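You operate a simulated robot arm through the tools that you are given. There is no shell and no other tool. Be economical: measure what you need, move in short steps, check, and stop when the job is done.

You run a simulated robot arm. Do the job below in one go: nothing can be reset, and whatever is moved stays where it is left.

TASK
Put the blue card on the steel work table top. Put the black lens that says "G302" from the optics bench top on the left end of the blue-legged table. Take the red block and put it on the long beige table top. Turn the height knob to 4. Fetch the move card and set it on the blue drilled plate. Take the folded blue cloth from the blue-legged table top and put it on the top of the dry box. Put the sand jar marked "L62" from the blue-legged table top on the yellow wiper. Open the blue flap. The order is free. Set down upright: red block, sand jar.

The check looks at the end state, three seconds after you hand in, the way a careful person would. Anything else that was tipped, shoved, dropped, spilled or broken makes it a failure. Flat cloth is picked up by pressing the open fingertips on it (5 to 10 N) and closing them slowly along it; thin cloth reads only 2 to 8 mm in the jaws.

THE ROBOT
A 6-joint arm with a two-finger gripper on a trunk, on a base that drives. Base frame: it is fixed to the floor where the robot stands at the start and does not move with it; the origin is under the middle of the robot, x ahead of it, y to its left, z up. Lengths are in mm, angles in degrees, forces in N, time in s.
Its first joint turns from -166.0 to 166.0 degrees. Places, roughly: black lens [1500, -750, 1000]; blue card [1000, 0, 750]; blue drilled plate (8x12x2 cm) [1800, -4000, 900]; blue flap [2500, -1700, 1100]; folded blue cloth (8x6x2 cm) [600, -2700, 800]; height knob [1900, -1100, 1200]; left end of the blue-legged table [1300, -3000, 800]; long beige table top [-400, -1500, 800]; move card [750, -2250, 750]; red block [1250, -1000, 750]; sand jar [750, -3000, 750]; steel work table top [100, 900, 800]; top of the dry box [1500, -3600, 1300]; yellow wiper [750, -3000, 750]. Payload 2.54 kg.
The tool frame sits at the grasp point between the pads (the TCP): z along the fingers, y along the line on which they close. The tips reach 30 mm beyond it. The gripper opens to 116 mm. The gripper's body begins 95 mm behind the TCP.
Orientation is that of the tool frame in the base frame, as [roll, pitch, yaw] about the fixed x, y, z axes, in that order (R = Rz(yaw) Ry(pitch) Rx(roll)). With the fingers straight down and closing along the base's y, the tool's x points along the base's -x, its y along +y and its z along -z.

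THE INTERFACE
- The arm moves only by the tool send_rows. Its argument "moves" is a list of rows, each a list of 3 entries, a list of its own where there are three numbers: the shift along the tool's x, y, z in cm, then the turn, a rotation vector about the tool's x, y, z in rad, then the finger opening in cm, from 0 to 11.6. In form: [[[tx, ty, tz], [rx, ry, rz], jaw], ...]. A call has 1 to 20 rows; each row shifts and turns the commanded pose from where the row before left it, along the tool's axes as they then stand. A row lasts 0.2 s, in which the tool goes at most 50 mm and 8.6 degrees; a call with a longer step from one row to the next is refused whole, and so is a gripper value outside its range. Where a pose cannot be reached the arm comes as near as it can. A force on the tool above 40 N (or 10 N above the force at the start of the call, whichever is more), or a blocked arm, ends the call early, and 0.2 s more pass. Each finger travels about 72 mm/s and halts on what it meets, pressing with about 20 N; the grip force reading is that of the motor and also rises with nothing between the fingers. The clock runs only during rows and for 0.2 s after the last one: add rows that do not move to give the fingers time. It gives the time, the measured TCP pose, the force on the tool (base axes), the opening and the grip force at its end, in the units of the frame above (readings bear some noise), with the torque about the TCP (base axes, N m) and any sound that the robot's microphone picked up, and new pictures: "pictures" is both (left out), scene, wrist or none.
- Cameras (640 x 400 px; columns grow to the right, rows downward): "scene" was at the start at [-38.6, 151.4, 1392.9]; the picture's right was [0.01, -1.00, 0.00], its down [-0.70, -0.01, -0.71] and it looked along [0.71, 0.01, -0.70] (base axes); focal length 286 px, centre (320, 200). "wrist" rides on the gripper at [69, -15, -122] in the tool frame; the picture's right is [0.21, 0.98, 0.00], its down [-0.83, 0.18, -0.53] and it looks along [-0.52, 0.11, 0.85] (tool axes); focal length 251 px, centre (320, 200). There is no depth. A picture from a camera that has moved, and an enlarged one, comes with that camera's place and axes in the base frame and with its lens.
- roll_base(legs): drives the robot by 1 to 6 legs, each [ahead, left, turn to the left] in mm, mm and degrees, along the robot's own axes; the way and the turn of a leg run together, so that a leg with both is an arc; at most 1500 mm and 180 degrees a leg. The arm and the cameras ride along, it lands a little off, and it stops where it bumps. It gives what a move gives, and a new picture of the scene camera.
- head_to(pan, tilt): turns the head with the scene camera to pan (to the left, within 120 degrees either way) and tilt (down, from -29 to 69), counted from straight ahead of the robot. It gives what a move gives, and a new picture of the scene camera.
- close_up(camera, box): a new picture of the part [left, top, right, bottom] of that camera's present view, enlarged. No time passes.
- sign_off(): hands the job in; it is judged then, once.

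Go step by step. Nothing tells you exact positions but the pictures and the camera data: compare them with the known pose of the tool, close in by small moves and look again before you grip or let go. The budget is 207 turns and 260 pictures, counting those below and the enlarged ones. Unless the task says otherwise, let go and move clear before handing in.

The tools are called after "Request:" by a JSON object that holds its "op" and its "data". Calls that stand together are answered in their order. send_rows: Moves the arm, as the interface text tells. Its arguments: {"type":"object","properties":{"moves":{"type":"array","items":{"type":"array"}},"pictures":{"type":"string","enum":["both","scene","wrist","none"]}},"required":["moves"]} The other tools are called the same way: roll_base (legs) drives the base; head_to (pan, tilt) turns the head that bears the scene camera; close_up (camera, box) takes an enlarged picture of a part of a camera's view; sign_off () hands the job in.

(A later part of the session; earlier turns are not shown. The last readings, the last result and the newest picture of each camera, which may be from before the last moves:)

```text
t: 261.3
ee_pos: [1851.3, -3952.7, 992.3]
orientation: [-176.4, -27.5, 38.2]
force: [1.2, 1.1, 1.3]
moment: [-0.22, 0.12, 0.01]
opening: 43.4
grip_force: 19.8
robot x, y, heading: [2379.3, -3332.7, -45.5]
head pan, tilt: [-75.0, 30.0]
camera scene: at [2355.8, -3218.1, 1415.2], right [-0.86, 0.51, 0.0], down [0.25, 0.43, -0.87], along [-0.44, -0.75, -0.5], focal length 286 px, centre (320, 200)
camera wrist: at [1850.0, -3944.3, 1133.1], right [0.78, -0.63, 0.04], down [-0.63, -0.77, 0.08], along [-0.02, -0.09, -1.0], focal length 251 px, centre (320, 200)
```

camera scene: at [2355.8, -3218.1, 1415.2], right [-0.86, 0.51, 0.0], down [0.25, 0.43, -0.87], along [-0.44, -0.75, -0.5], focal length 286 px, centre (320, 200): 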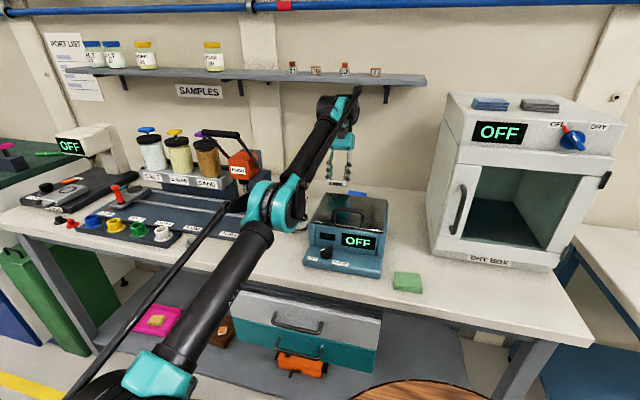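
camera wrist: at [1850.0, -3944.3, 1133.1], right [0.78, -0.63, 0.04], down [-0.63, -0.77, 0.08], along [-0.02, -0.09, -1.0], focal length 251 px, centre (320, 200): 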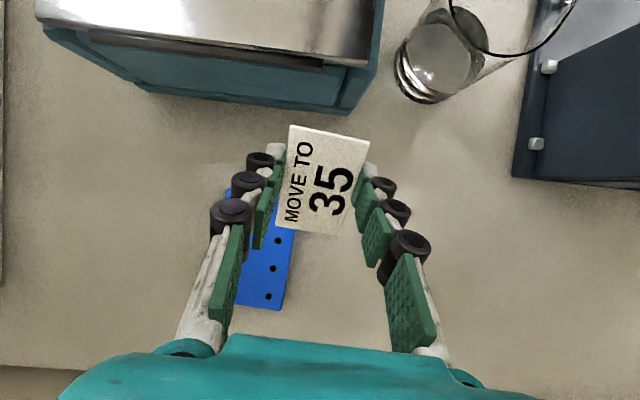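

Stable now. The tool must stay low to fit beneath the shelf: I lower it, then bring it back to vertical.

Request:
{"op": "send_rows", "data": {"moves": [[[-0.94, 0, 1.76], [0, 0, 0], 3.8], [[-0.94, 0, 1.76], [0, 0, 0], 3.8], [[0, 0, 0], [0, -0.12, 0], 3.8], [[0, 0, 0], [0, -0.12, 0], 3.8]], "pictures": "both"}}

```text
t: 262.3
ee_pos: [1827.1, -3965.8, 974.2]
orientation: [-176.8, -13.7, 39.1]
force: [-0.4, -0.1, -0.4]
moment: [0.0, 0.0, 0.0]
opening: 43.5
grip_force: 19.8
out of reach, approached as far as the arm can: row 2, 3, 4
robot x, y, heading: [2375.9, -3332.5, -45.9]
head pan, tilt: [-75.0, 30.0]
camera scene: at [2356.5, -3220.1, 1415.3], right [-0.86, 0.51, 0.0], down [0.26, 0.43, -0.87], along [-0.44, -0.74, -0.5], focal length 286 px, centre (320, 200)
camera wrist: at [1850.8, -3936.3, 1110.9], right [0.79, -0.62, 0.0], down [-0.59, -0.75, 0.31], along [-0.2, -0.24, -0.95], focal length 251 px, centre (320, 200)
```

scene: 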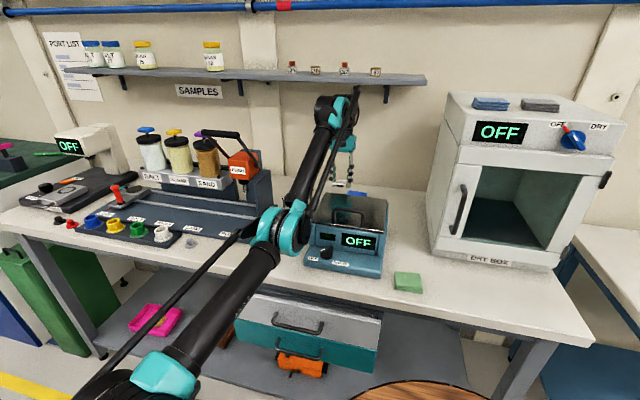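
wrist: 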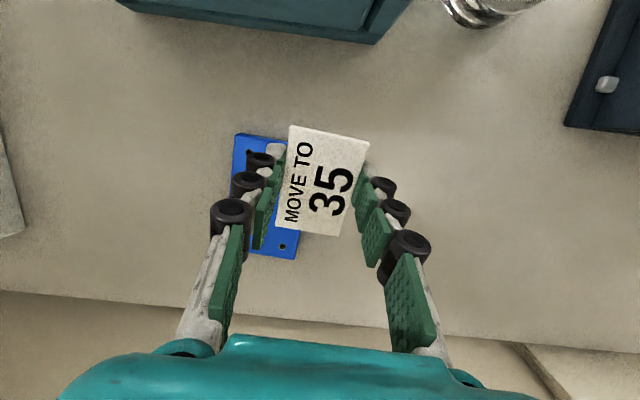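

Request:
{"op": "close_up", "data": {"camera": "scene", "box": [260, 50, 440, 230]}}

```text
2.22 times, centred on (350, 140) of scene
camera zoom: at [2356.5, -3220.1, 1415.3], right [-0.86, 0.51, 0.0], down [0.26, 0.43, -0.87], along [-0.44, -0.74, -0.5], focal length 636 px, centre (253, 333)
```

zoom: 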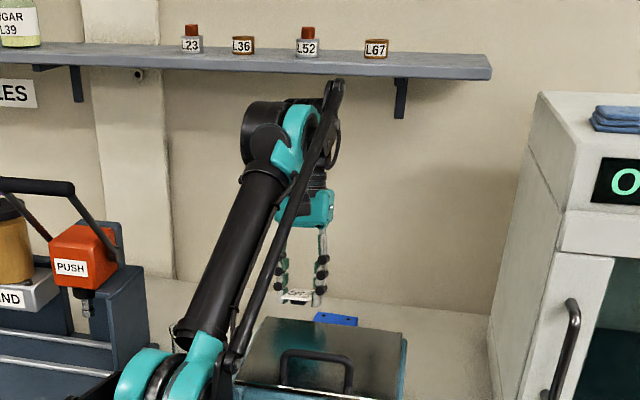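

The arm is nearly stretched out. I untilt and draw in a little, then bring the base closer, so I can lower before going under the shelf.

Request:
{"op": "send_rows", "data": {"moves": [[[0, 0, 0], [0, -0.08, 0], 3.8], [[1.2, 0, 0], [0, -0.08, 0], 3.8], [[1.2, 0, 0], [0, -0.08, 0], 3.8], [[1.2, 0, 0], [0, 0, 0], 3.8], [[1.2, 0, 0], [0, 0, 0], 3.8]], "pictures": "wrist"}}

Request:
{"op": "close_up", "data": {"camera": "scene", "box": [260, 50, 440, 230]}}

```text
t: 263.5
ee_pos: [1818.3, -3969.2, 1027.4]
orientation: [-176.7, 0.1, 40.0]
force: [-0.1, -0.2, 0.0]
moment: [0.02, 0.0, -0.04]
opening: 43.3
grip_force: 20.1
out of reach, approached as far as the arm can: row 1, 2, 3, 4, 5
robot x, y, heading: [2382.1, -3331.9, -45.9]
head pan, tilt: [-75.0, 30.0]
camera wrist: at [1864.7, -3917.8, 1149.5], right [0.79, -0.61, -0.06], down [-0.5, -0.69, 0.52], along [-0.36, -0.39, -0.85], focal length 251 px, centre (320, 200)
```

wrist: 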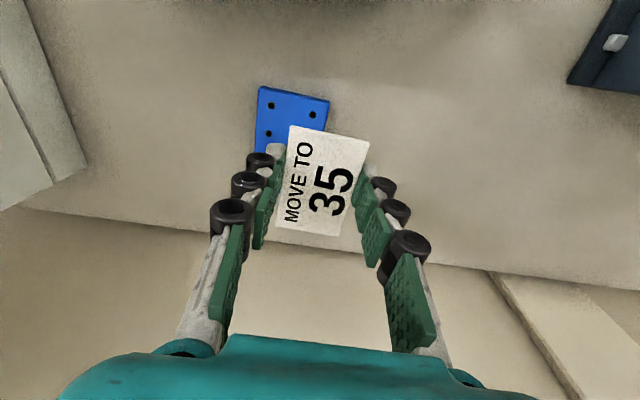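

```text
2.22 times, centred on (350, 140) of scene
camera zoom: at [2356.5, -3220.0, 1415.3], right [-0.86, 0.51, 0.0], down [0.26, 0.43, -0.87], along [-0.44, -0.74, -0.5], focal length 636 px, centre (253, 333)
```

zoom: 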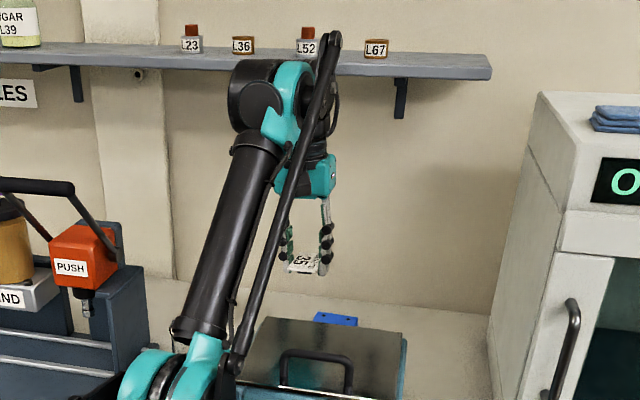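

Now the wrist is level with the shelf, so I retreat toward the robot at this height.

Request:
{"op": "send_rows", "data": {"moves": [[[3.5, 0, 0], [0, 0, 0], 3.8], [[3.5, 0, 0], [0, 0, 0], 3.8], [[3.5, 0, 0], [0, 0, 0], 3.8], [[3.5, 0, 0], [0, 0, 0], 3.8]], "pictures": "scene"}}

```text
t: 264.5
ee_pos: [1883.3, -3909.6, 1092.9]
orientation: [-176.6, 0.1, 39.9]
force: [0.1, 0.5, 0.6]
moment: [-0.05, 0.02, -0.02]
opening: 43.1
grip_force: 20.2
out of reach, approached as far as the arm can: row 1, 2, 3, 4
robot x, y, heading: [2380.8, -3331.6, -45.7]
head pan, tilt: [-75.0, 30.0]
camera scene: at [2356.7, -3219.9, 1415.3], right [-0.86, 0.51, 0.0], down [0.26, 0.43, -0.87], along [-0.44, -0.74, -0.5], focal length 286 px, centre (320, 200)
```

scene: 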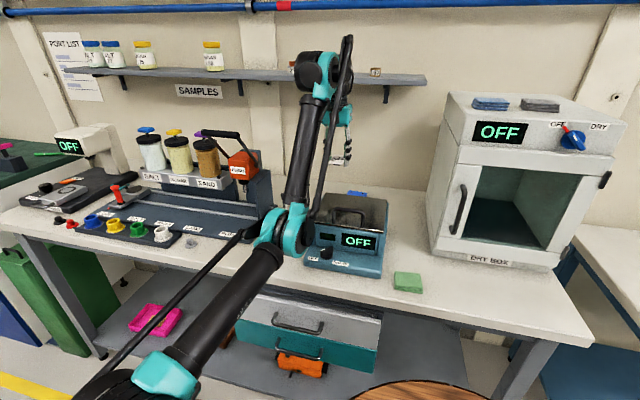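

The arm was pushed into an elbow-low configuration. I drive the base away from the table first for clearance.

Request:
{"op": "roll_base", "data": {"legs": [[0, 200, 0]]}}

Request:
{"op": "close_up", "data": {"camera": "scene", "box": [260, 40, 440, 160]}}

```text
t: 266.1
ee_pos: [2029.2, -3767.9, 1093.1]
orientation: [-176.7, 0.0, 40.0]
force: [0.3, 0.0, -0.2]
moment: [-0.04, -0.02, 0.01]
opening: 43.3
grip_force: 20.7
robot x, y, heading: [2521.6, -3198.1, -45.6]
head pan, tilt: [-75.0, 30.0]
camera scene: at [2500.3, -3079.6, 1415.3], right [-0.86, 0.51, 0.0], down [0.26, 0.43, -0.87], along [-0.44, -0.74, -0.5], focal length 286 px, centre (320, 200)
```

scene: 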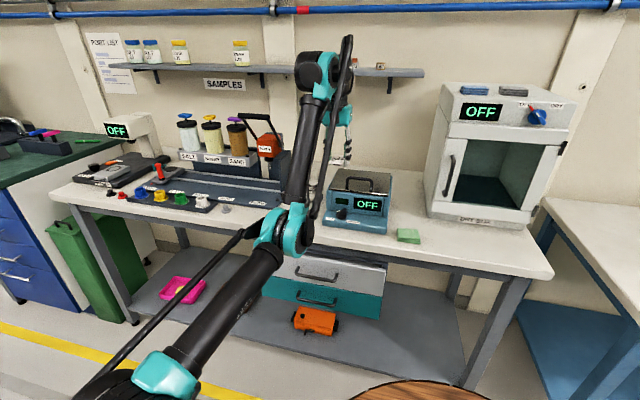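

```text
3.33 times, centred on (350, 100) of scene
camera zoom: at [2500.3, -3079.6, 1415.3], right [-0.86, 0.51, 0.0], down [0.26, 0.43, -0.87], along [-0.44, -0.74, -0.5], focal length 954 px, centre (220, 533)
```

zoom: 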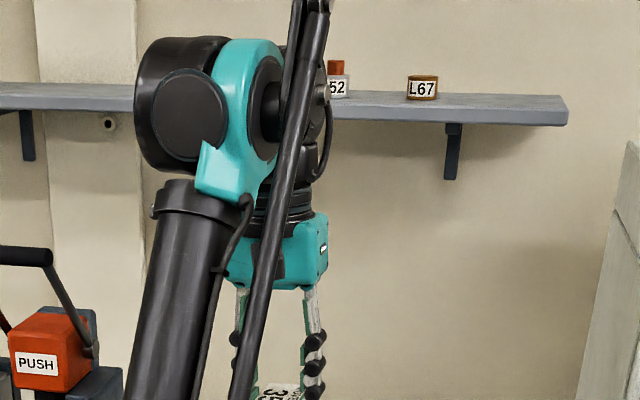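

Request:
{"op": "send_rows", "data": {"moves": [[[0, 0, -4], [0, 0, 0], 3.8], [[0, 0, -4], [0, 0, 0], 3.8], [[0, 0, -4], [0, 0, 0], 3.8], [[0, 0, -4], [0, 0, 0], 3.8], [[0, 0, -4], [0, 0, 0], 3.8], [[0, 0, -4], [0, 0, 0], 3.8]], "pictures": "scene"}}

```text
t: 267.5
ee_pos: [2049.0, -3767.9, 1266.9]
orientation: [-176.6, 0.1, 39.8]
force: [0.3, -0.6, -0.3]
moment: [0.03, -0.02, 0.04]
opening: 43.1
grip_force: 20.8
out of reach, approached as far as the arm can: row 5, 6
robot x, y, heading: [2522.2, -3192.7, -45.6]
head pan, tilt: [-75.0, 30.0]
camera scene: at [2500.3, -3079.7, 1415.3], right [-0.86, 0.51, 0.0], down [0.26, 0.43, -0.87], along [-0.44, -0.74, -0.5], focal length 286 px, centre (320, 200)
```

scene: 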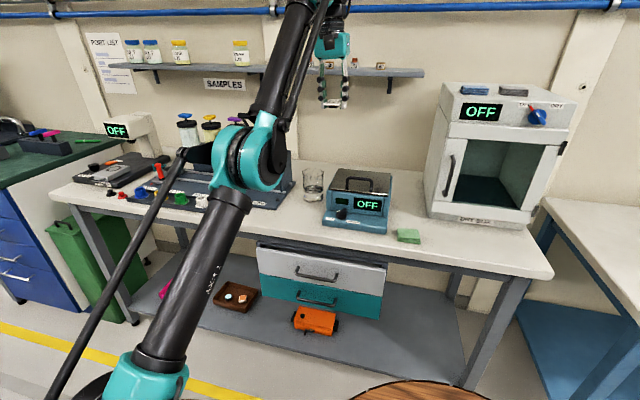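

Request:
{"op": "send_rows", "data": {"moves": [[[4, 0, 0], [0, 0, 0], 3.8], [[4, 0, 0], [0, 0, 0], 3.8], [[4, 0, 0], [0, 0, 0], 3.8], [[4, 0, 0], [0, 0, 0], 3.8]], "pictures": "scene"}}

```text
t: 268.5
ee_pos: [2105.2, -3710.0, 1322.4]
orientation: [-176.8, 0.0, 39.9]
force: [-1.4, -0.4, -0.5]
moment: [0.04, -0.08, 0.0]
opening: 43.4
grip_force: 20.6
out of reach, approached as far as the arm can: row 2, 3, 4
robot x, y, heading: [2527.6, -3192.2, -45.7]
head pan, tilt: [-75.0, 30.0]
camera scene: at [2500.1, -3079.9, 1415.3], right [-0.86, 0.51, 0.0], down [0.26, 0.43, -0.87], along [-0.44, -0.74, -0.5], focal length 286 px, centre (320, 200)
```

scene: 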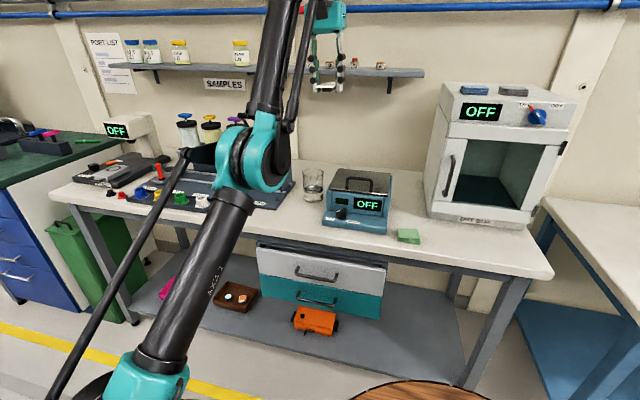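

I turn the base so the arm points along the open aisle, where I can straighten it safely and restore the elbow-up posture.

Request:
{"op": "roll_base", "data": {"legs": [[0, 0, 85]]}}

Request:
{"op": "send_rows", "data": {"moves": [[[-4, 0, 1], [0, 0, 0], 3.8], [[-4, 0, 1], [0, 0, 0], 3.8], [[-4, 0, 1], [0, 0, 0], 3.8], [[-4, 0, 1], [0, 0, 0], 3.8], [[-4, 0, 1], [0, 0, 0], 3.8], [[-4, 0, 1], [0, 0, 0], 3.8]], "pictures": "scene"}}

```text
t: 272.5
ee_pos: [3001.9, -3653.1, 1322.9]
orientation: [-176.7, 0.0, 125.1]
force: [0.1, -0.6, -0.3]
moment: [-0.02, 0.0, 0.01]
opening: 43.2
grip_force: 20.1
robot x, y, heading: [2526.4, -3188.7, 39.6]
head pan, tilt: [-75.0, 30.0]
camera scene: at [2409.0, -3205.3, 1415.3], right [-0.58, -0.81, 0.0], down [-0.41, 0.29, -0.87], along [0.7, -0.5, -0.5], focal length 286 px, centre (320, 200)
```

scene: 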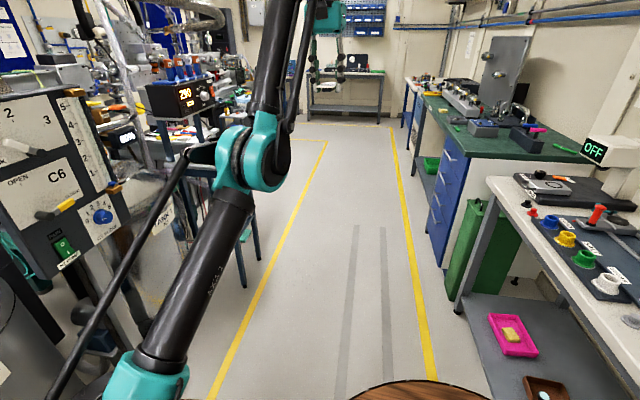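

```text
t: 273.9
ee_pos: [3074.7, -3749.5, 1224.4]
orientation: [-176.8, 0.1, 125.0]
force: [-0.1, -0.4, -0.4]
moment: [0.02, 0.03, 0.04]
opening: 43.0
grip_force: 20.1
out of reach, approached as far as the arm can: row 2, 3, 4, 5, 6
robot x, y, heading: [2520.4, -3193.2, 39.2]
head pan, tilt: [-75.0, 30.0]
camera scene: at [2408.9, -3205.3, 1415.3], right [-0.58, -0.81, 0.0], down [-0.41, 0.29, -0.87], along [0.7, -0.5, -0.5], focal length 286 px, centre (320, 200)
```

scene: 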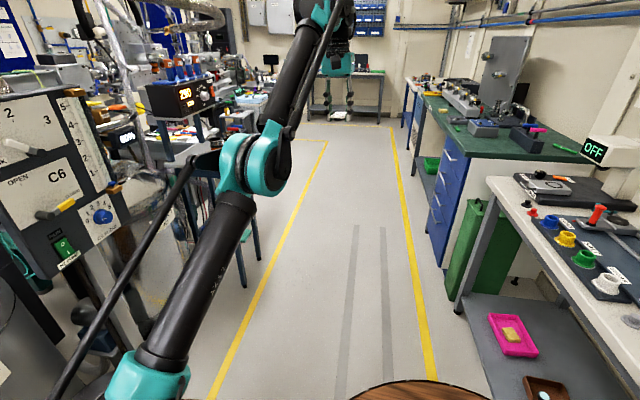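

Request:
{"op": "send_rows", "data": {"moves": [[[-4, 0, 3], [0, 0, 0], 3.8], [[-4, 0, 3], [0, 0, 0], 3.8], [[-4, 0, 3], [0, 0, 0], 3.8], [[-4, 0, 3], [0, 0, 0], 3.8], [[0, 0, 4], [0, 0, 0], 3.8], [[0, 0, 4], [0, 0, 0], 3.8], [[0, 0, 4], [0, 0, 0], 3.8], [[0, 0, 0], [0, 0, 0], 3.8]], "pictures": "scene"}}

```text
t: 275.7
ee_pos: [3127.8, -3845.3, 975.5]
orientation: [-176.8, -0.2, 125.0]
force: [0.3, -0.2, 0.1]
moment: [-0.01, -0.02, 0.01]
opening: 42.9
grip_force: 20.3
out of reach, approached as far as the arm can: row 1, 2, 3, 4, 7
robot x, y, heading: [2526.3, -3192.3, 39.4]
head pan, tilt: [-75.0, 30.0]
camera scene: at [2409.0, -3205.4, 1415.3], right [-0.58, -0.81, 0.0], down [-0.41, 0.29, -0.87], along [0.7, -0.5, -0.5], focal length 286 px, centre (320, 200)
```

scene: 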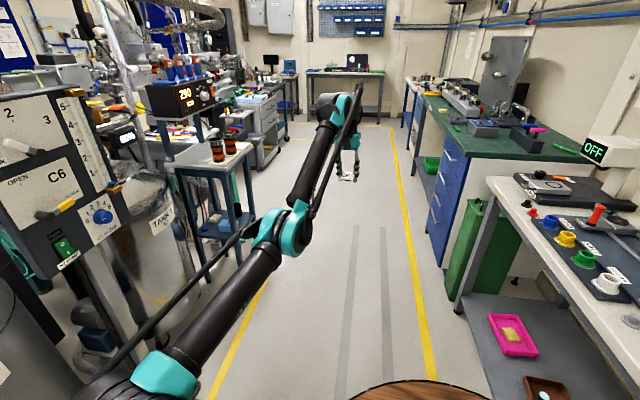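

Request:
{"op": "send_rows", "data": {"moves": [[[-4, 0, 3], [0, 0, 0], 3.8], [[-4, 0, 3], [0, 0, 0], 3.8], [[-4, 0, 2], [0, 0, 0], 3.8], [[-4, 0, 2], [0, 0, 0], 3.8], [[-4, 0, 0], [0, 0, 0], 3.8], [[-4, 0, 0], [0, 0, 0], 3.8], [[0, 0, 0], [0, 0, 0], 3.8]], "pictures": "scene"}}

```text
t: 277.3
ee_pos: [3170.9, -3895.0, 852.8]
orientation: [-176.7, -0.1, 125.0]
force: [0.7, -0.4, -0.8]
moment: [0.04, 0.01, -0.01]
opening: 43.3
grip_force: 19.9
out of reach, approached as far as the arm can: row 2, 3, 4, 5, 6
robot x, y, heading: [2523.1, -3195.3, 39.5]
head pan, tilt: [-75.0, 30.0]
camera scene: at [2409.0, -3205.4, 1415.3], right [-0.58, -0.81, 0.0], down [-0.41, 0.29, -0.87], along [0.7, -0.5, -0.5], focal length 286 px, centre (320, 200)
```

scene: 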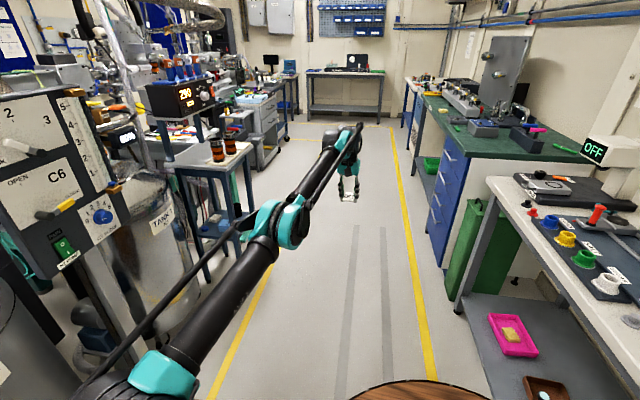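

Request:
{"op": "send_rows", "data": {"moves": [[[4, 0, 0], [0, 0, 0], 3.8], [[4, 0, 0], [0, 0, 0], 3.8], [[4, 0, 0], [0, 0, 0], 3.8], [[4, 0, 0], [0, 0, 0], 3.8]], "pictures": "scene"}}

```text
t: 278.3
ee_pos: [3153.5, -3887.3, 888.0]
orientation: [-176.8, -0.2, 125.1]
force: [-0.1, -0.1, -0.1]
moment: [0.02, 0.02, 0.0]
opening: 43.2
grip_force: 19.5
out of reach, approached as far as the arm can: row 1, 2, 3, 4
robot x, y, heading: [2528.2, -3192.8, 39.3]
head pan, tilt: [-75.0, 30.0]
camera scene: at [2409.2, -3205.5, 1415.3], right [-0.58, -0.81, 0.0], down [-0.41, 0.29, -0.87], along [0.7, -0.5, -0.5], focal length 286 px, centre (320, 200)
```

scene: 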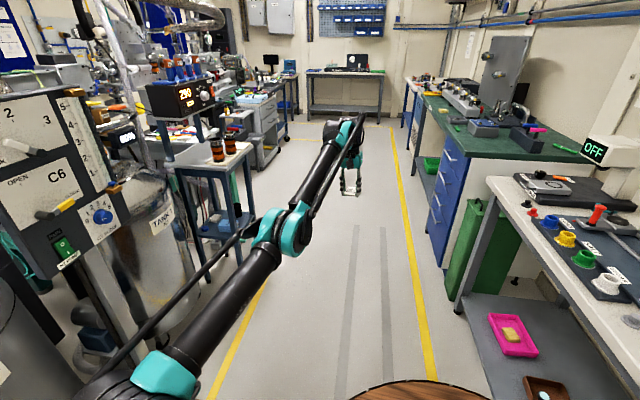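

Request:
{"op": "send_rows", "data": {"moves": [[[-4, 0, -1], [0, 0, 0], 3.8], [[-4, 0, -1], [0, 0, 0], 3.8], [[-4, 0, 0], [0, 0, 0], 3.8], [[-4, 0, 0], [0, 0, 0], 3.8], [[-4, 0, 0], [0, 0, 0], 3.8], [[0, 0, 4.9], [0, 0, 0], 3.8], [[0, 0, 4.9], [0, 0, 0], 3.8], [[0, 0, 4.9], [0, 0, 0], 3.8], [[0, 0, 4.9], [0, 0, 0], 3.8], [[1, 0, 4.8], [0, 0, 0], 3.8]], "pictures": "scene"}}

```text
t: 280.5
ee_pos: [3153.0, -3891.7, 634.0]
orientation: [-176.8, 0.1, 124.9]
force: [0.0, -0.2, 0.6]
moment: [0.03, 0.02, 0.03]
opening: 42.8
grip_force: 19.5
out of reach, approached as far as the arm can: row 1, 2, 3, 4, 5
robot x, y, heading: [2523.7, -3192.5, 39.4]
head pan, tilt: [-75.0, 30.0]
camera scene: at [2409.0, -3205.4, 1415.3], right [-0.58, -0.81, 0.0], down [-0.41, 0.29, -0.87], along [0.7, -0.5, -0.5], focal length 286 px, centre (320, 200)
```

scene: 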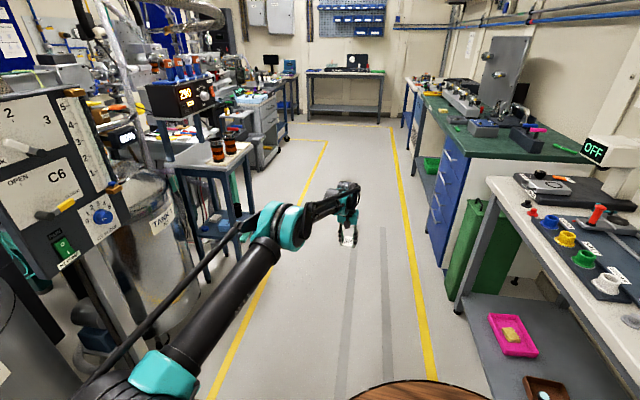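

The elbow has flipped back to the proper side. I retract and raise to the travel pose.

Request:
{"op": "send_rows", "data": {"moves": [[[4, 0, -2.5], [0, 0, 0], 3.8], [[4, 0, -2.5], [0, 0, 0], 3.8], [[4, 0, -2.5], [0, 0, 0], 3.8], [[4, 0, -2.5], [0, 0, 0], 3.8], [[4, 0, -2.5], [0, 0, 0], 3.8], [[4, 0, -2.5], [0, 0, 0], 3.8], [[4, 0, -2.5], [0, 0, 0], 3.8], [[3, 0, -3.8], [0, 0, 0], 3.8], [[3, 0, -3.8], [0, 0, 0], 3.8], [[3, 0, -3.8], [0, 0, 0], 3.8], [[3, 0, -3.8], [0, 0, 0], 3.8], [[0, 0, -4.5], [0, 0, 0], 3.8], [[0, 0, -4.5], [0, 0, 0], 3.8]], "pictures": "both"}}

```text
t: 283.3
ee_pos: [2942.4, -3548.6, 1050.2]
orientation: [-176.7, 0.0, 125.0]
force: [-0.2, -0.6, 0.3]
moment: [0.03, 0.01, 0.02]
opening: 43.1
grip_force: 20.2
robot x, y, heading: [2521.0, -3194.9, 39.5]
head pan, tilt: [-75.0, 30.0]
camera scene: at [2409.0, -3205.3, 1415.3], right [-0.58, -0.81, 0.0], down [-0.41, 0.29, -0.87], along [0.7, -0.5, -0.5], focal length 286 px, centre (320, 200)
camera wrist: at [2896.3, -3496.4, 1172.7], right [0.68, 0.74, -0.06], down [0.65, -0.56, 0.52], along [0.35, -0.39, -0.85], focal length 251 px, centre (320, 200)
```

scene: 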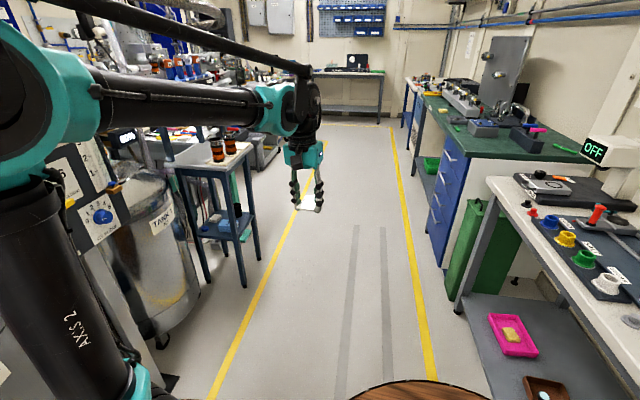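
wrist: 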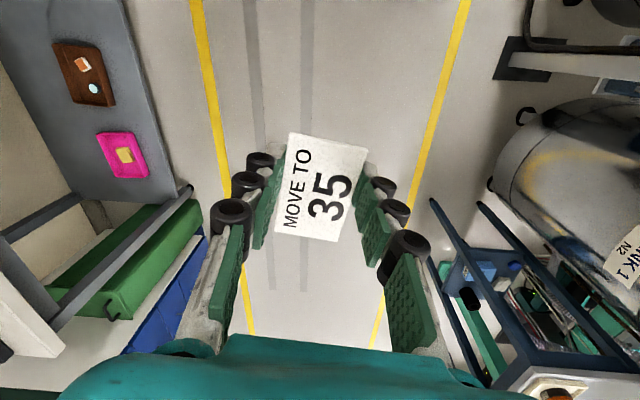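

The arm is healthy again and the card is still held. Plan: approach the plate with the tool tilted (wrist toward me) to stay clear of the shelf, then untilt once low. First turn back and approach.

Request:
{"op": "send_rows", "data": {"moves": [[[0, 0, -4.5], [-0.058, 0, 0], 3.8], [[0, 0, -4.5], [0, 0, 0], 3.8]], "pictures": "none"}}

Request:
{"op": "roll_base", "data": {"legs": [[0, 0, -85], [0, -265, 0]]}}

Request:
{"op": "close_up", "data": {"camera": "wrist", "box": [0, 0, 640, 400]}}

```text
t: 283.9
ee_pos: [2945.9, -3548.1, 1139.3]
orientation: [180.0, 0.0, 125.0]
force: [0.1, -0.3, -0.4]
moment: [-0.01, 0.0, 0.0]
opening: 43.2
grip_force: 19.9
robot x, y, heading: [2519.0, -3189.4, 39.4]
head pan, tilt: [-75.0, 30.0]
```

```text
t: 289.4
ee_pos: [2021.7, -3835.7, 1138.9]
orientation: [179.9, 0.1, 40.6]
force: [0.7, 0.5, -0.3]
moment: [0.0, -0.04, 0.02]
opening: 43.2
grip_force: 19.8
robot x, y, heading: [2333.6, -3379.3, -45.0]
head pan, tilt: [-75.0, 30.0]
camera scene: at [2310.2, -3268.6, 1415.3], right [-0.87, 0.5, 0.0], down [0.25, 0.43, -0.87], along [-0.43, -0.75, -0.5], focal length 286 px, centre (320, 200)
```

scene: 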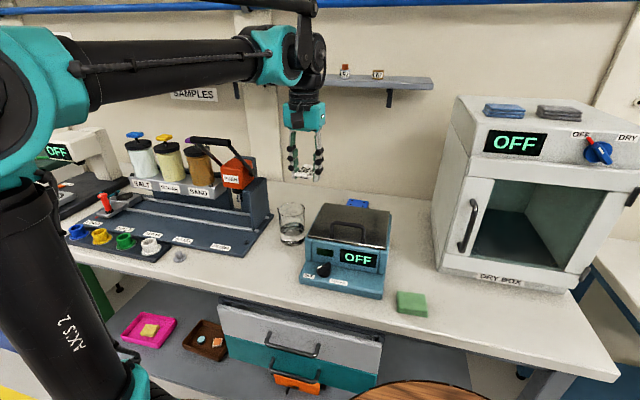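

```text
1.00 times, centred on (320, 200) of wrist (not enlarged: the box is as wide or as high as the picture)
camera zoom: at [2064.5, -3779.4, 1260.8], right [0.8, -0.6, 0.0], down [-0.51, -0.67, 0.53], along [-0.32, -0.43, -0.85], focal length 251 px, centre (320, 200)
```

zoom: 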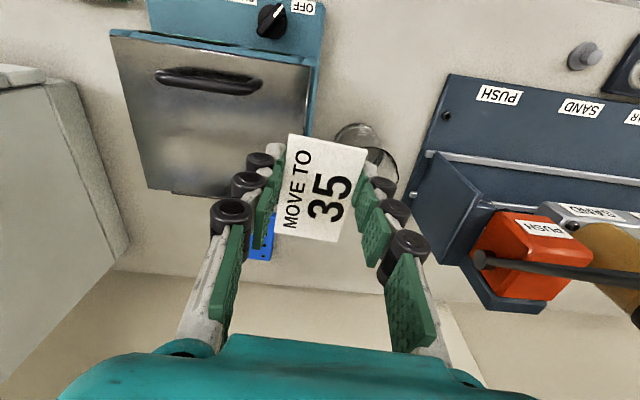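

Request:
{"op": "send_rows", "data": {"moves": [[[-4.1, -2.53, 0], [0, 0, -0.042], 3.8], [[-4.1, -2.53, 0], [0, 0, 0], 3.8], [[-4.1, -2.53, 0], [0, 0, 0], 3.8], [[0, 0, 0], [0, -0.131, 0], 3.8], [[0, 0, 0], [0, -0.131, 0], 3.8], [[0, 0, 0], [0, -0.131, 0], 3.8], [[0, 0, 0], [0, -0.131, 0], 3.8], [[0, 0, 0], [0, 0, 0], 3.8]], "pictures": "both"}}

```text
t: 291.2
ee_pos: [1879.3, -3861.2, 1139.3]
orientation: [179.9, 30.1, 42.9]
force: [-0.6, -0.5, -1.1]
moment: [-0.02, 0.03, 0.06]
opening: 43.0
grip_force: 20.3
robot x, y, heading: [2333.2, -3379.9, -45.2]
head pan, tilt: [-75.0, 30.0]
camera scene: at [2310.1, -3268.6, 1415.3], right [-0.87, 0.5, 0.0], down [0.25, 0.43, -0.87], along [-0.43, -0.75, -0.5], focal length 286 px, centre (320, 200)
camera wrist: at [1957.8, -3768.5, 1210.0], right [0.8, -0.59, -0.11], down [-0.2, -0.44, 0.88], along [-0.56, -0.68, -0.47], focal length 251 px, centre (320, 200)
```

scene: 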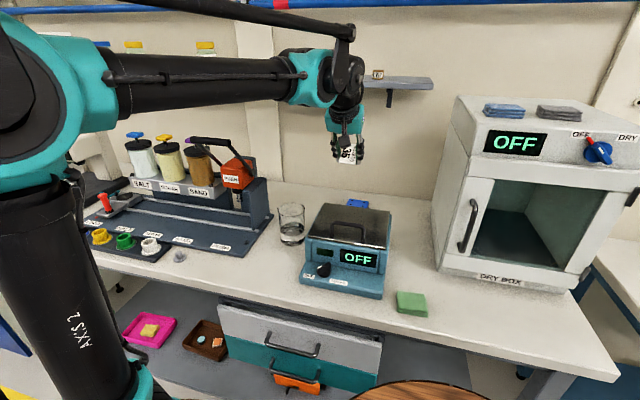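
wrist: 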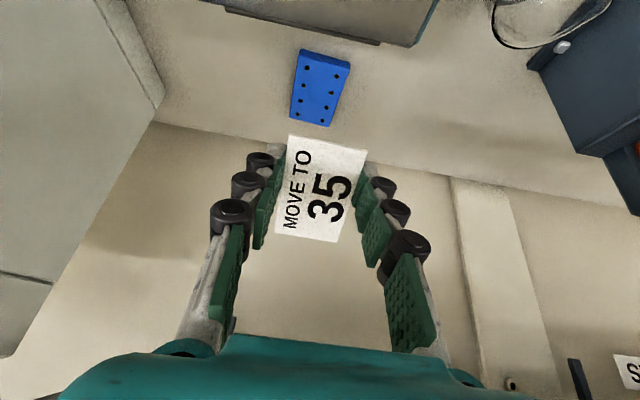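

Request:
{"op": "send_rows", "data": {"moves": [[[-1.45, 0, 3.82], [0, 0, 0], 3.8], [[-1.45, 0, 3.82], [0, 0, 0], 3.8], [[-1.45, 0, 3.82], [0, 0, 0], 3.8], [[-1.45, 0, 3.82], [0, 0, 0], 3.8], [[-1.45, 0, 3.82], [0, 0, 0], 3.8], [[0, 0, 0], [0, 0, 0], 3.8]], "pictures": "both"}}

Request:
{"op": "close_up", "data": {"camera": "scene", "box": [260, 30, 440, 240]}}

```text
t: 292.6
ee_pos: [1765.0, -3972.1, 1009.7]
orientation: [-180.0, 30.0, 42.9]
force: [0.2, -0.2, 0.1]
moment: [0.0, -0.02, 0.0]
opening: 43.5
grip_force: 20.0
robot x, y, heading: [2335.0, -3380.3, -45.1]
head pan, tilt: [-75.0, 30.0]
camera scene: at [2310.2, -3268.6, 1415.3], right [-0.87, 0.5, 0.0], down [0.25, 0.43, -0.87], along [-0.43, -0.75, -0.5], focal length 286 px, centre (320, 200)
camera wrist: at [1842.2, -3878.2, 1080.6], right [0.8, -0.59, -0.11], down [-0.2, -0.44, 0.88], along [-0.56, -0.68, -0.47], focal length 251 px, centre (320, 200)
```

scene: 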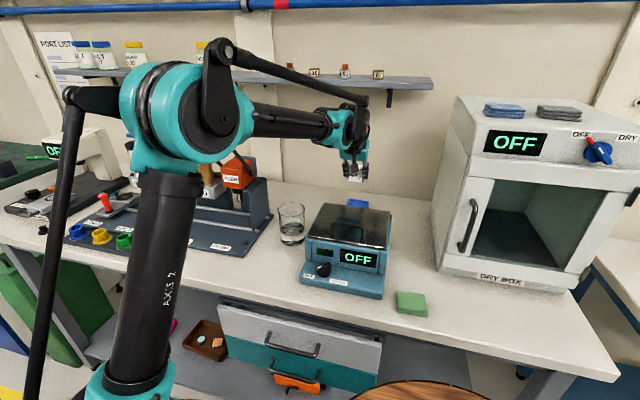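
wrist: 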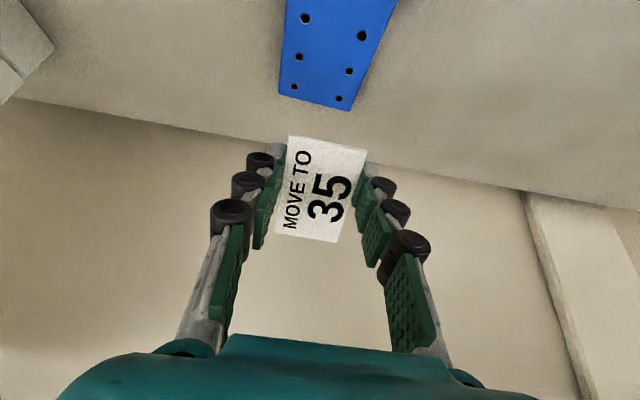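

```text
1.90 times, centred on (350, 135) of scene
camera zoom: at [2310.2, -3268.6, 1415.3], right [-0.87, 0.5, 0.0], down [0.25, 0.43, -0.87], along [-0.43, -0.75, -0.5], focal length 545 px, centre (263, 324)
```

zoom: 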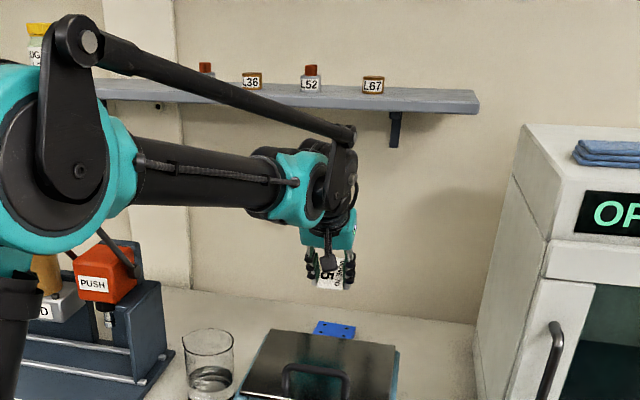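

Request:
{"op": "send_rows", "data": {"moves": [[[1.0, 0, 1.73], [0, 0, 0], 3.8], [[1.0, 0, 1.73], [0, 0, 0], 3.8], [[1.0, 0, 1.73], [0, 0, 0], 3.8], [[0.9, 0, 1.56], [0, 0, 0], 3.8], [[0, 0, 0], [0, 0.131, 0], 3.8], [[0, 0, 0], [0, 0.131, 0], 3.8], [[0, 0, 0], [0, 0, 0], 3.8]], "pictures": "both"}}

Request:
{"op": "close_up", "data": {"camera": "scene", "box": [260, 30, 440, 240]}}

```text
t: 294.2
ee_pos: [1765.0, -3971.1, 931.7]
orientation: [179.9, 15.0, 43.0]
force: [0.1, -0.4, -0.1]
moment: [0.0, 0.01, 0.03]
opening: 43.1
grip_force: 20.0
robot x, y, heading: [2334.1, -3381.0, -45.0]
head pan, tilt: [-75.0, 30.0]
camera scene: at [2310.2, -3268.6, 1415.3], right [-0.87, 0.5, 0.0], down [0.25, 0.43, -0.87], along [-0.43, -0.75, -0.5], focal length 286 px, centre (320, 200)
camera wrist: at [1825.6, -3892.3, 1031.7], right [0.82, -0.57, -0.05], down [-0.36, -0.58, 0.73], along [-0.45, -0.58, -0.68], focal length 251 px, centre (320, 200)
```

scene: 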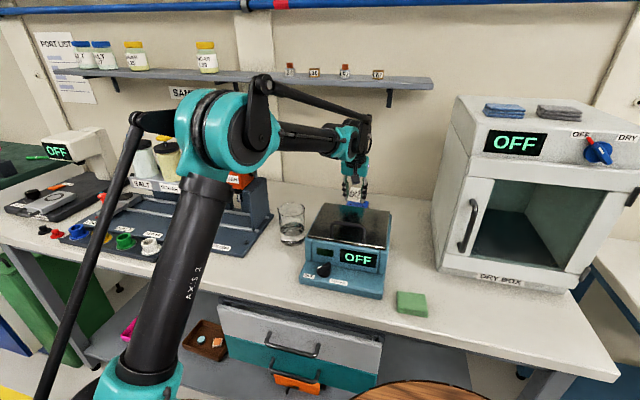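
wrist: 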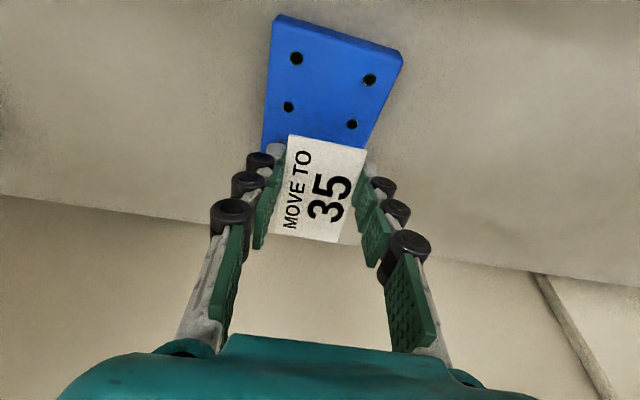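

```text
1.90 times, centred on (350, 135) of scene
camera zoom: at [2310.2, -3268.6, 1415.3], right [-0.87, 0.5, 0.0], down [0.25, 0.43, -0.87], along [-0.43, -0.75, -0.5], focal length 545 px, centre (263, 324)
```

zoom: 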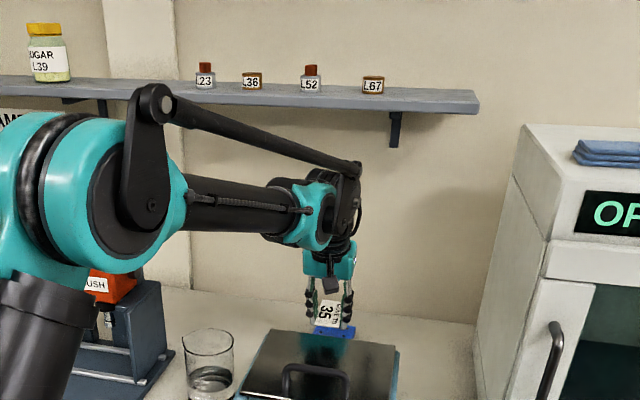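

Request:
{"op": "send_rows", "data": {"moves": [[[0, -0.6, 0], [0, 0.131, 0], 3.8], [[0, 0, 0], [0, 0.131, 0], 3.8], [[0, 0, 0.5], [0, 0, 0], 3.8], [[0, 0, 0.5], [0, 0, 0], 3.8], [[0, 0, 0], [0, 0, 0], 3.8]], "pictures": "both"}}

Request:
{"op": "close_up", "data": {"camera": "scene", "box": [300, 60, 420, 240]}}

```text
t: 295.4
ee_pos: [1761.1, -3966.3, 921.5]
orientation: [179.9, -0.1, 42.9]
force: [0.4, -0.8, -0.6]
moment: [0.0, 0.02, -0.02]
opening: 43.4
grip_force: 19.7
robot x, y, heading: [2335.8, -3382.7, -44.9]
head pan, tilt: [-75.0, 30.0]
camera scene: at [2310.1, -3268.6, 1415.3], right [-0.87, 0.5, 0.0], down [0.25, 0.43, -0.87], along [-0.43, -0.75, -0.5], focal length 286 px, centre (320, 200)
camera wrist: at [1800.4, -3907.7, 1043.6], right [0.82, -0.57, 0.0], down [-0.48, -0.7, 0.53], along [-0.3, -0.44, -0.85], focal length 251 px, centre (320, 200)
```

scene: 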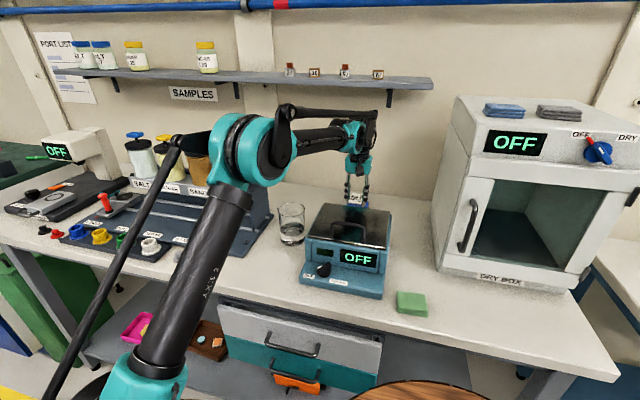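
wrist: 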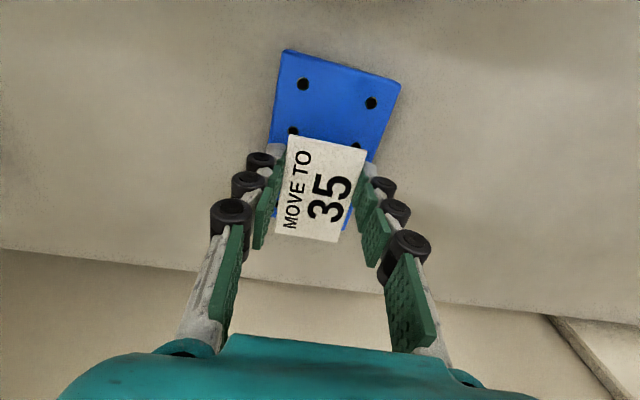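

```text
2.22 times, centred on (360, 150) of scene
camera zoom: at [2310.1, -3268.6, 1415.3], right [-0.87, 0.5, 0.0], down [0.25, 0.43, -0.87], along [-0.43, -0.75, -0.5], focal length 636 px, centre (231, 311)
```

zoom: 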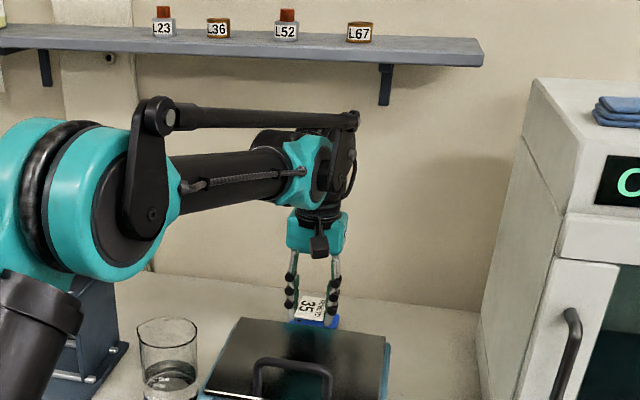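

The card is held about 24 mm off-centre, so I shift toward me to centre it on the plate and lower.

Request:
{"op": "send_rows", "data": {"moves": [[[2.3, 0, 0], [0, 0, 0], 3.8], [[0, 0, 0.4], [0, 0, 0], 3.8], [[0, 0, 0.3], [0, 0, 0], 3.8], [[0, 0, 0], [0, 0, 0], 3.8]], "pictures": "wrist"}}

```text
t: 296.4
ee_pos: [1776.9, -3951.2, 914.7]
orientation: [179.9, 0.0, 43.1]
force: [-0.5, 0.5, -0.5]
moment: [0.02, -0.01, 0.0]
opening: 43.0
grip_force: 20.0
robot x, y, heading: [2334.0, -3381.2, -45.1]
head pan, tilt: [-75.0, 30.0]
camera wrist: at [1817.0, -3891.9, 1036.4], right [0.82, -0.57, 0.0], down [-0.48, -0.7, 0.53], along [-0.3, -0.44, -0.85], focal length 251 px, centre (320, 200)
```

wrist: 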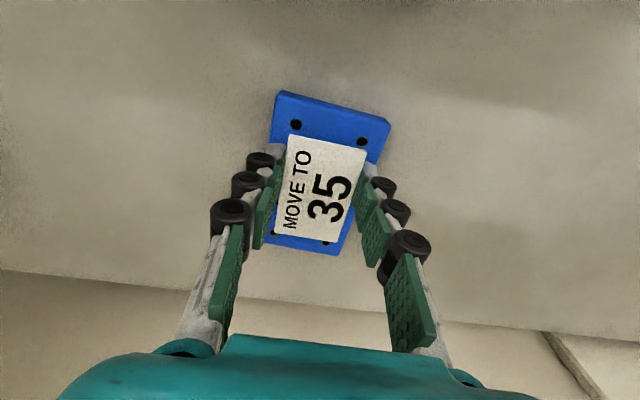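

Centred now. Lower until touch.

Request:
{"op": "send_rows", "data": {"moves": [[[0, 0, 0.3], [0, 0, 0], 3.8], [[0, 0, 0.2], [0, 0, 0], 3.8], [[0, 0, 0.2], [0, 0, 0], 3.8]], "pictures": "none"}}

```text
t: 297.2
ee_pos: [1776.5, -3950.2, 907.4]
orientation: [179.9, 0.0, 42.9]
force: [0.3, -0.1, -0.5]
moment: [0.0, 0.0, -0.01]
opening: 42.9
grip_force: 19.8
robot x, y, heading: [2335.6, -3379.7, -45.0]
head pan, tilt: [-75.0, 30.0]
```

Request:
{"op": "send_rows", "data": {"moves": [[[0, 0, 0.2], [0, 0, 0], 3.8], [[0, 0, 0.2], [0, 0, 0], 3.8], [[0, 0, 0.2], [0, 0, 0], 3.8]], "pictures": "none"}}

```text
t: 297.8
ee_pos: [1777.1, -3949.8, 907.5]
orientation: [-179.9, 0.1, 43.0]
force: [3.3, 1.8, 13.0]
moment: [0.16, -0.1, -0.04]
opening: 43.1
grip_force: 20.0
robot x, y, heading: [2335.6, -3381.1, -45.1]
head pan, tilt: [-75.0, 30.0]
stopped in row 2: the force on the tool passed its limit at 46 N (the readings are from after the stop); the commanded pose is now the measured one
```

Contact. Release and rise slightly, then look.

Request:
{"op": "send_rows", "data": {"moves": [[[0, 0, 0], [0, 0, 0], 4.6], [[0, 0, 0], [0, 0, 0], 5.4], [[0, 0, 0], [0, 0, 0], 6.2], [[0, 0, -1], [0, 0, 0], 6.2], [[0, 0, -2], [0, 0, 0], 6.2], [[0, 0, 0], [0, 0, 0], 6.2]], "pictures": "wrist"}}

```text
t: 299.2
ee_pos: [1776.3, -3950.0, 936.1]
orientation: [179.9, 0.0, 43.1]
force: [-0.6, 0.6, -0.9]
moment: [-0.01, 0.02, 0.01]
opening: 61.9
grip_force: 0.0
robot x, y, heading: [2332.0, -3381.3, -45.0]
head pan, tilt: [-75.0, 30.0]
camera wrist: at [1817.0, -3892.1, 1057.8], right [0.82, -0.57, 0.0], down [-0.48, -0.69, 0.54], along [-0.3, -0.44, -0.84], focal length 251 px, centre (320, 200)
```

wrist: 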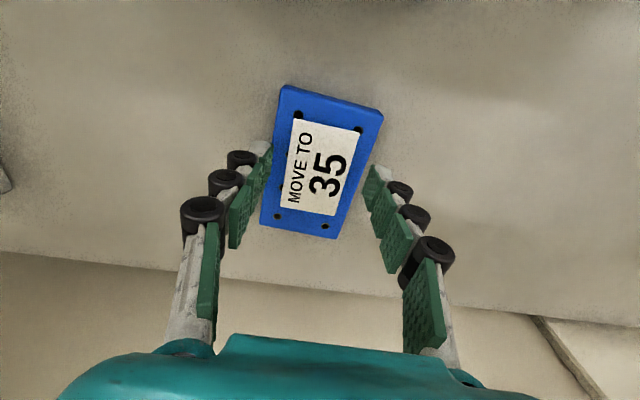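

The card lies on the plate. I leave the same way: tilt while rising, then retreat.

Request:
{"op": "send_rows", "data": {"moves": [[[0, 0, -1.2], [0, -0.131, 0], 6.2], [[0, 0, 0], [0, -0.131, 0], 6.2], [[-0.78, 0, -2.9], [0, 0, 0], 6.2], [[0, 0, 0], [0, -0.131, 0], 6.2], [[0, 0, 0], [0, -0.131, 0], 6.2], [[-1.5, 0, -2.6], [0, 0, 0], 6.2], [[-1.5, 0, -2.6], [0, 0, 0], 6.2], [[-1.5, 0, -2.6], [0, 0, 0], 6.2], [[-1.5, 0, -2.6], [0, 0, 0], 6.2]], "pictures": "both"}}

```text
t: 301.2
ee_pos: [1776.2, -3950.1, 1099.6]
orientation: [179.9, 30.2, 42.9]
force: [0.1, 0.5, 0.5]
moment: [0.02, 0.01, 0.01]
opening: 62.0
grip_force: 0.0
robot x, y, heading: [2334.6, -3377.2, -45.1]
head pan, tilt: [-75.0, 30.0]
camera scene: at [2310.1, -3268.7, 1415.3], right [-0.87, 0.5, 0.0], down [0.25, 0.43, -0.87], along [-0.43, -0.75, -0.5], focal length 286 px, centre (320, 200)
camera wrist: at [1854.4, -3856.3, 1169.7], right [0.8, -0.59, -0.11], down [-0.2, -0.44, 0.88], along [-0.56, -0.68, -0.47], focal length 251 px, centre (320, 200)
```

scene: 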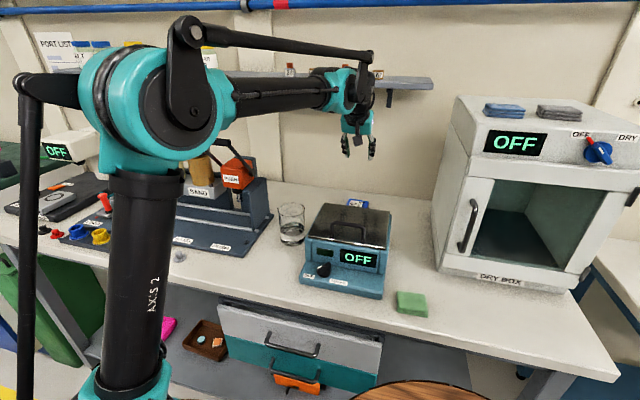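
wrist: 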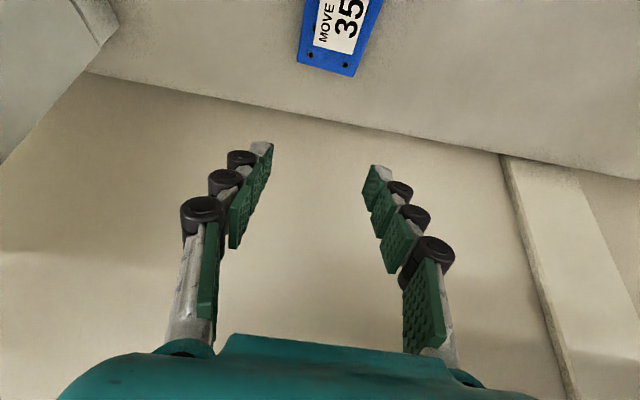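

Request:
{"op": "send_rows", "data": {"moves": [[[4.1, 0, -2.4], [0, 0, 0], 7], [[4.1, 0, -2.4], [0, 0, 0], 7], [[4.1, 0, -2.4], [0, 0, 0], 7], [[4.1, 0, -2.4], [0, 0, 0], 7], [[4.1, 0, -2.4], [0, 0, 0], 7], [[4.1, 0, -2.4], [0, 0, 0], 7], [[0, 0, 0], [0, 0.131, 0], 7], [[0, 0, 0], [0, 0.131, 0], 7], [[0, 0, 0], [0, 0.131, 0], 7], [[0, 0, 0], [0, 0.131, 0], 7], [[3, 0, 0], [0, 0, 0], 7], [[3, 0, 0], [0, 0, 0], 7]], "pictures": "scene"}}

Request:
{"op": "close_up", "data": {"camera": "scene", "box": [240, 40, 440, 240]}}

```text
t: 303.8
ee_pos: [2029.4, -3714.5, 1098.9]
orientation: [179.9, 0.1, 43.0]
force: [0.2, 0.5, 0.5]
moment: [-0.01, -0.01, 0.01]
opening: 70.0
grip_force: 0.1
robot x, y, heading: [2338.0, -3381.8, -44.9]
head pan, tilt: [-75.0, 30.0]
camera scene: at [2309.9, -3268.8, 1415.3], right [-0.87, 0.5, 0.0], down [0.25, 0.43, -0.87], along [-0.43, -0.75, -0.5], focal length 286 px, centre (320, 200)
```

scene: 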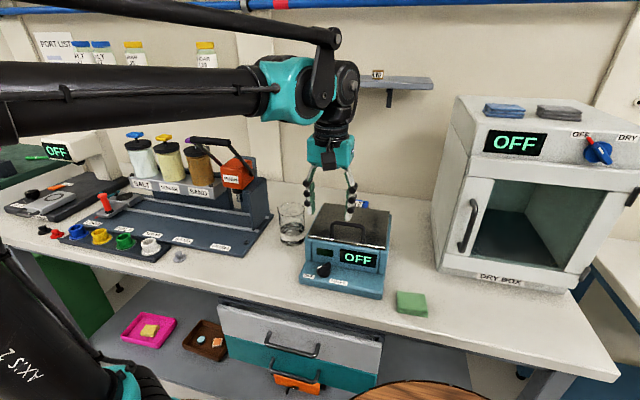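

```text
2.00 times, centred on (340, 140) of scene
camera zoom: at [2309.9, -3268.8, 1415.3], right [-0.87, 0.5, 0.0], down [0.25, 0.43, -0.87], along [-0.43, -0.75, -0.5], focal length 573 px, centre (280, 320)
```

zoom: 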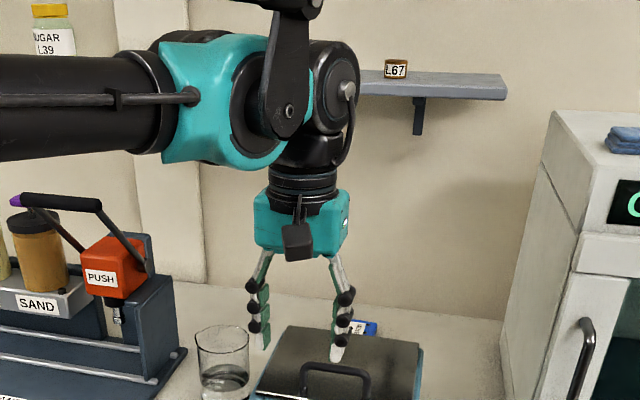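

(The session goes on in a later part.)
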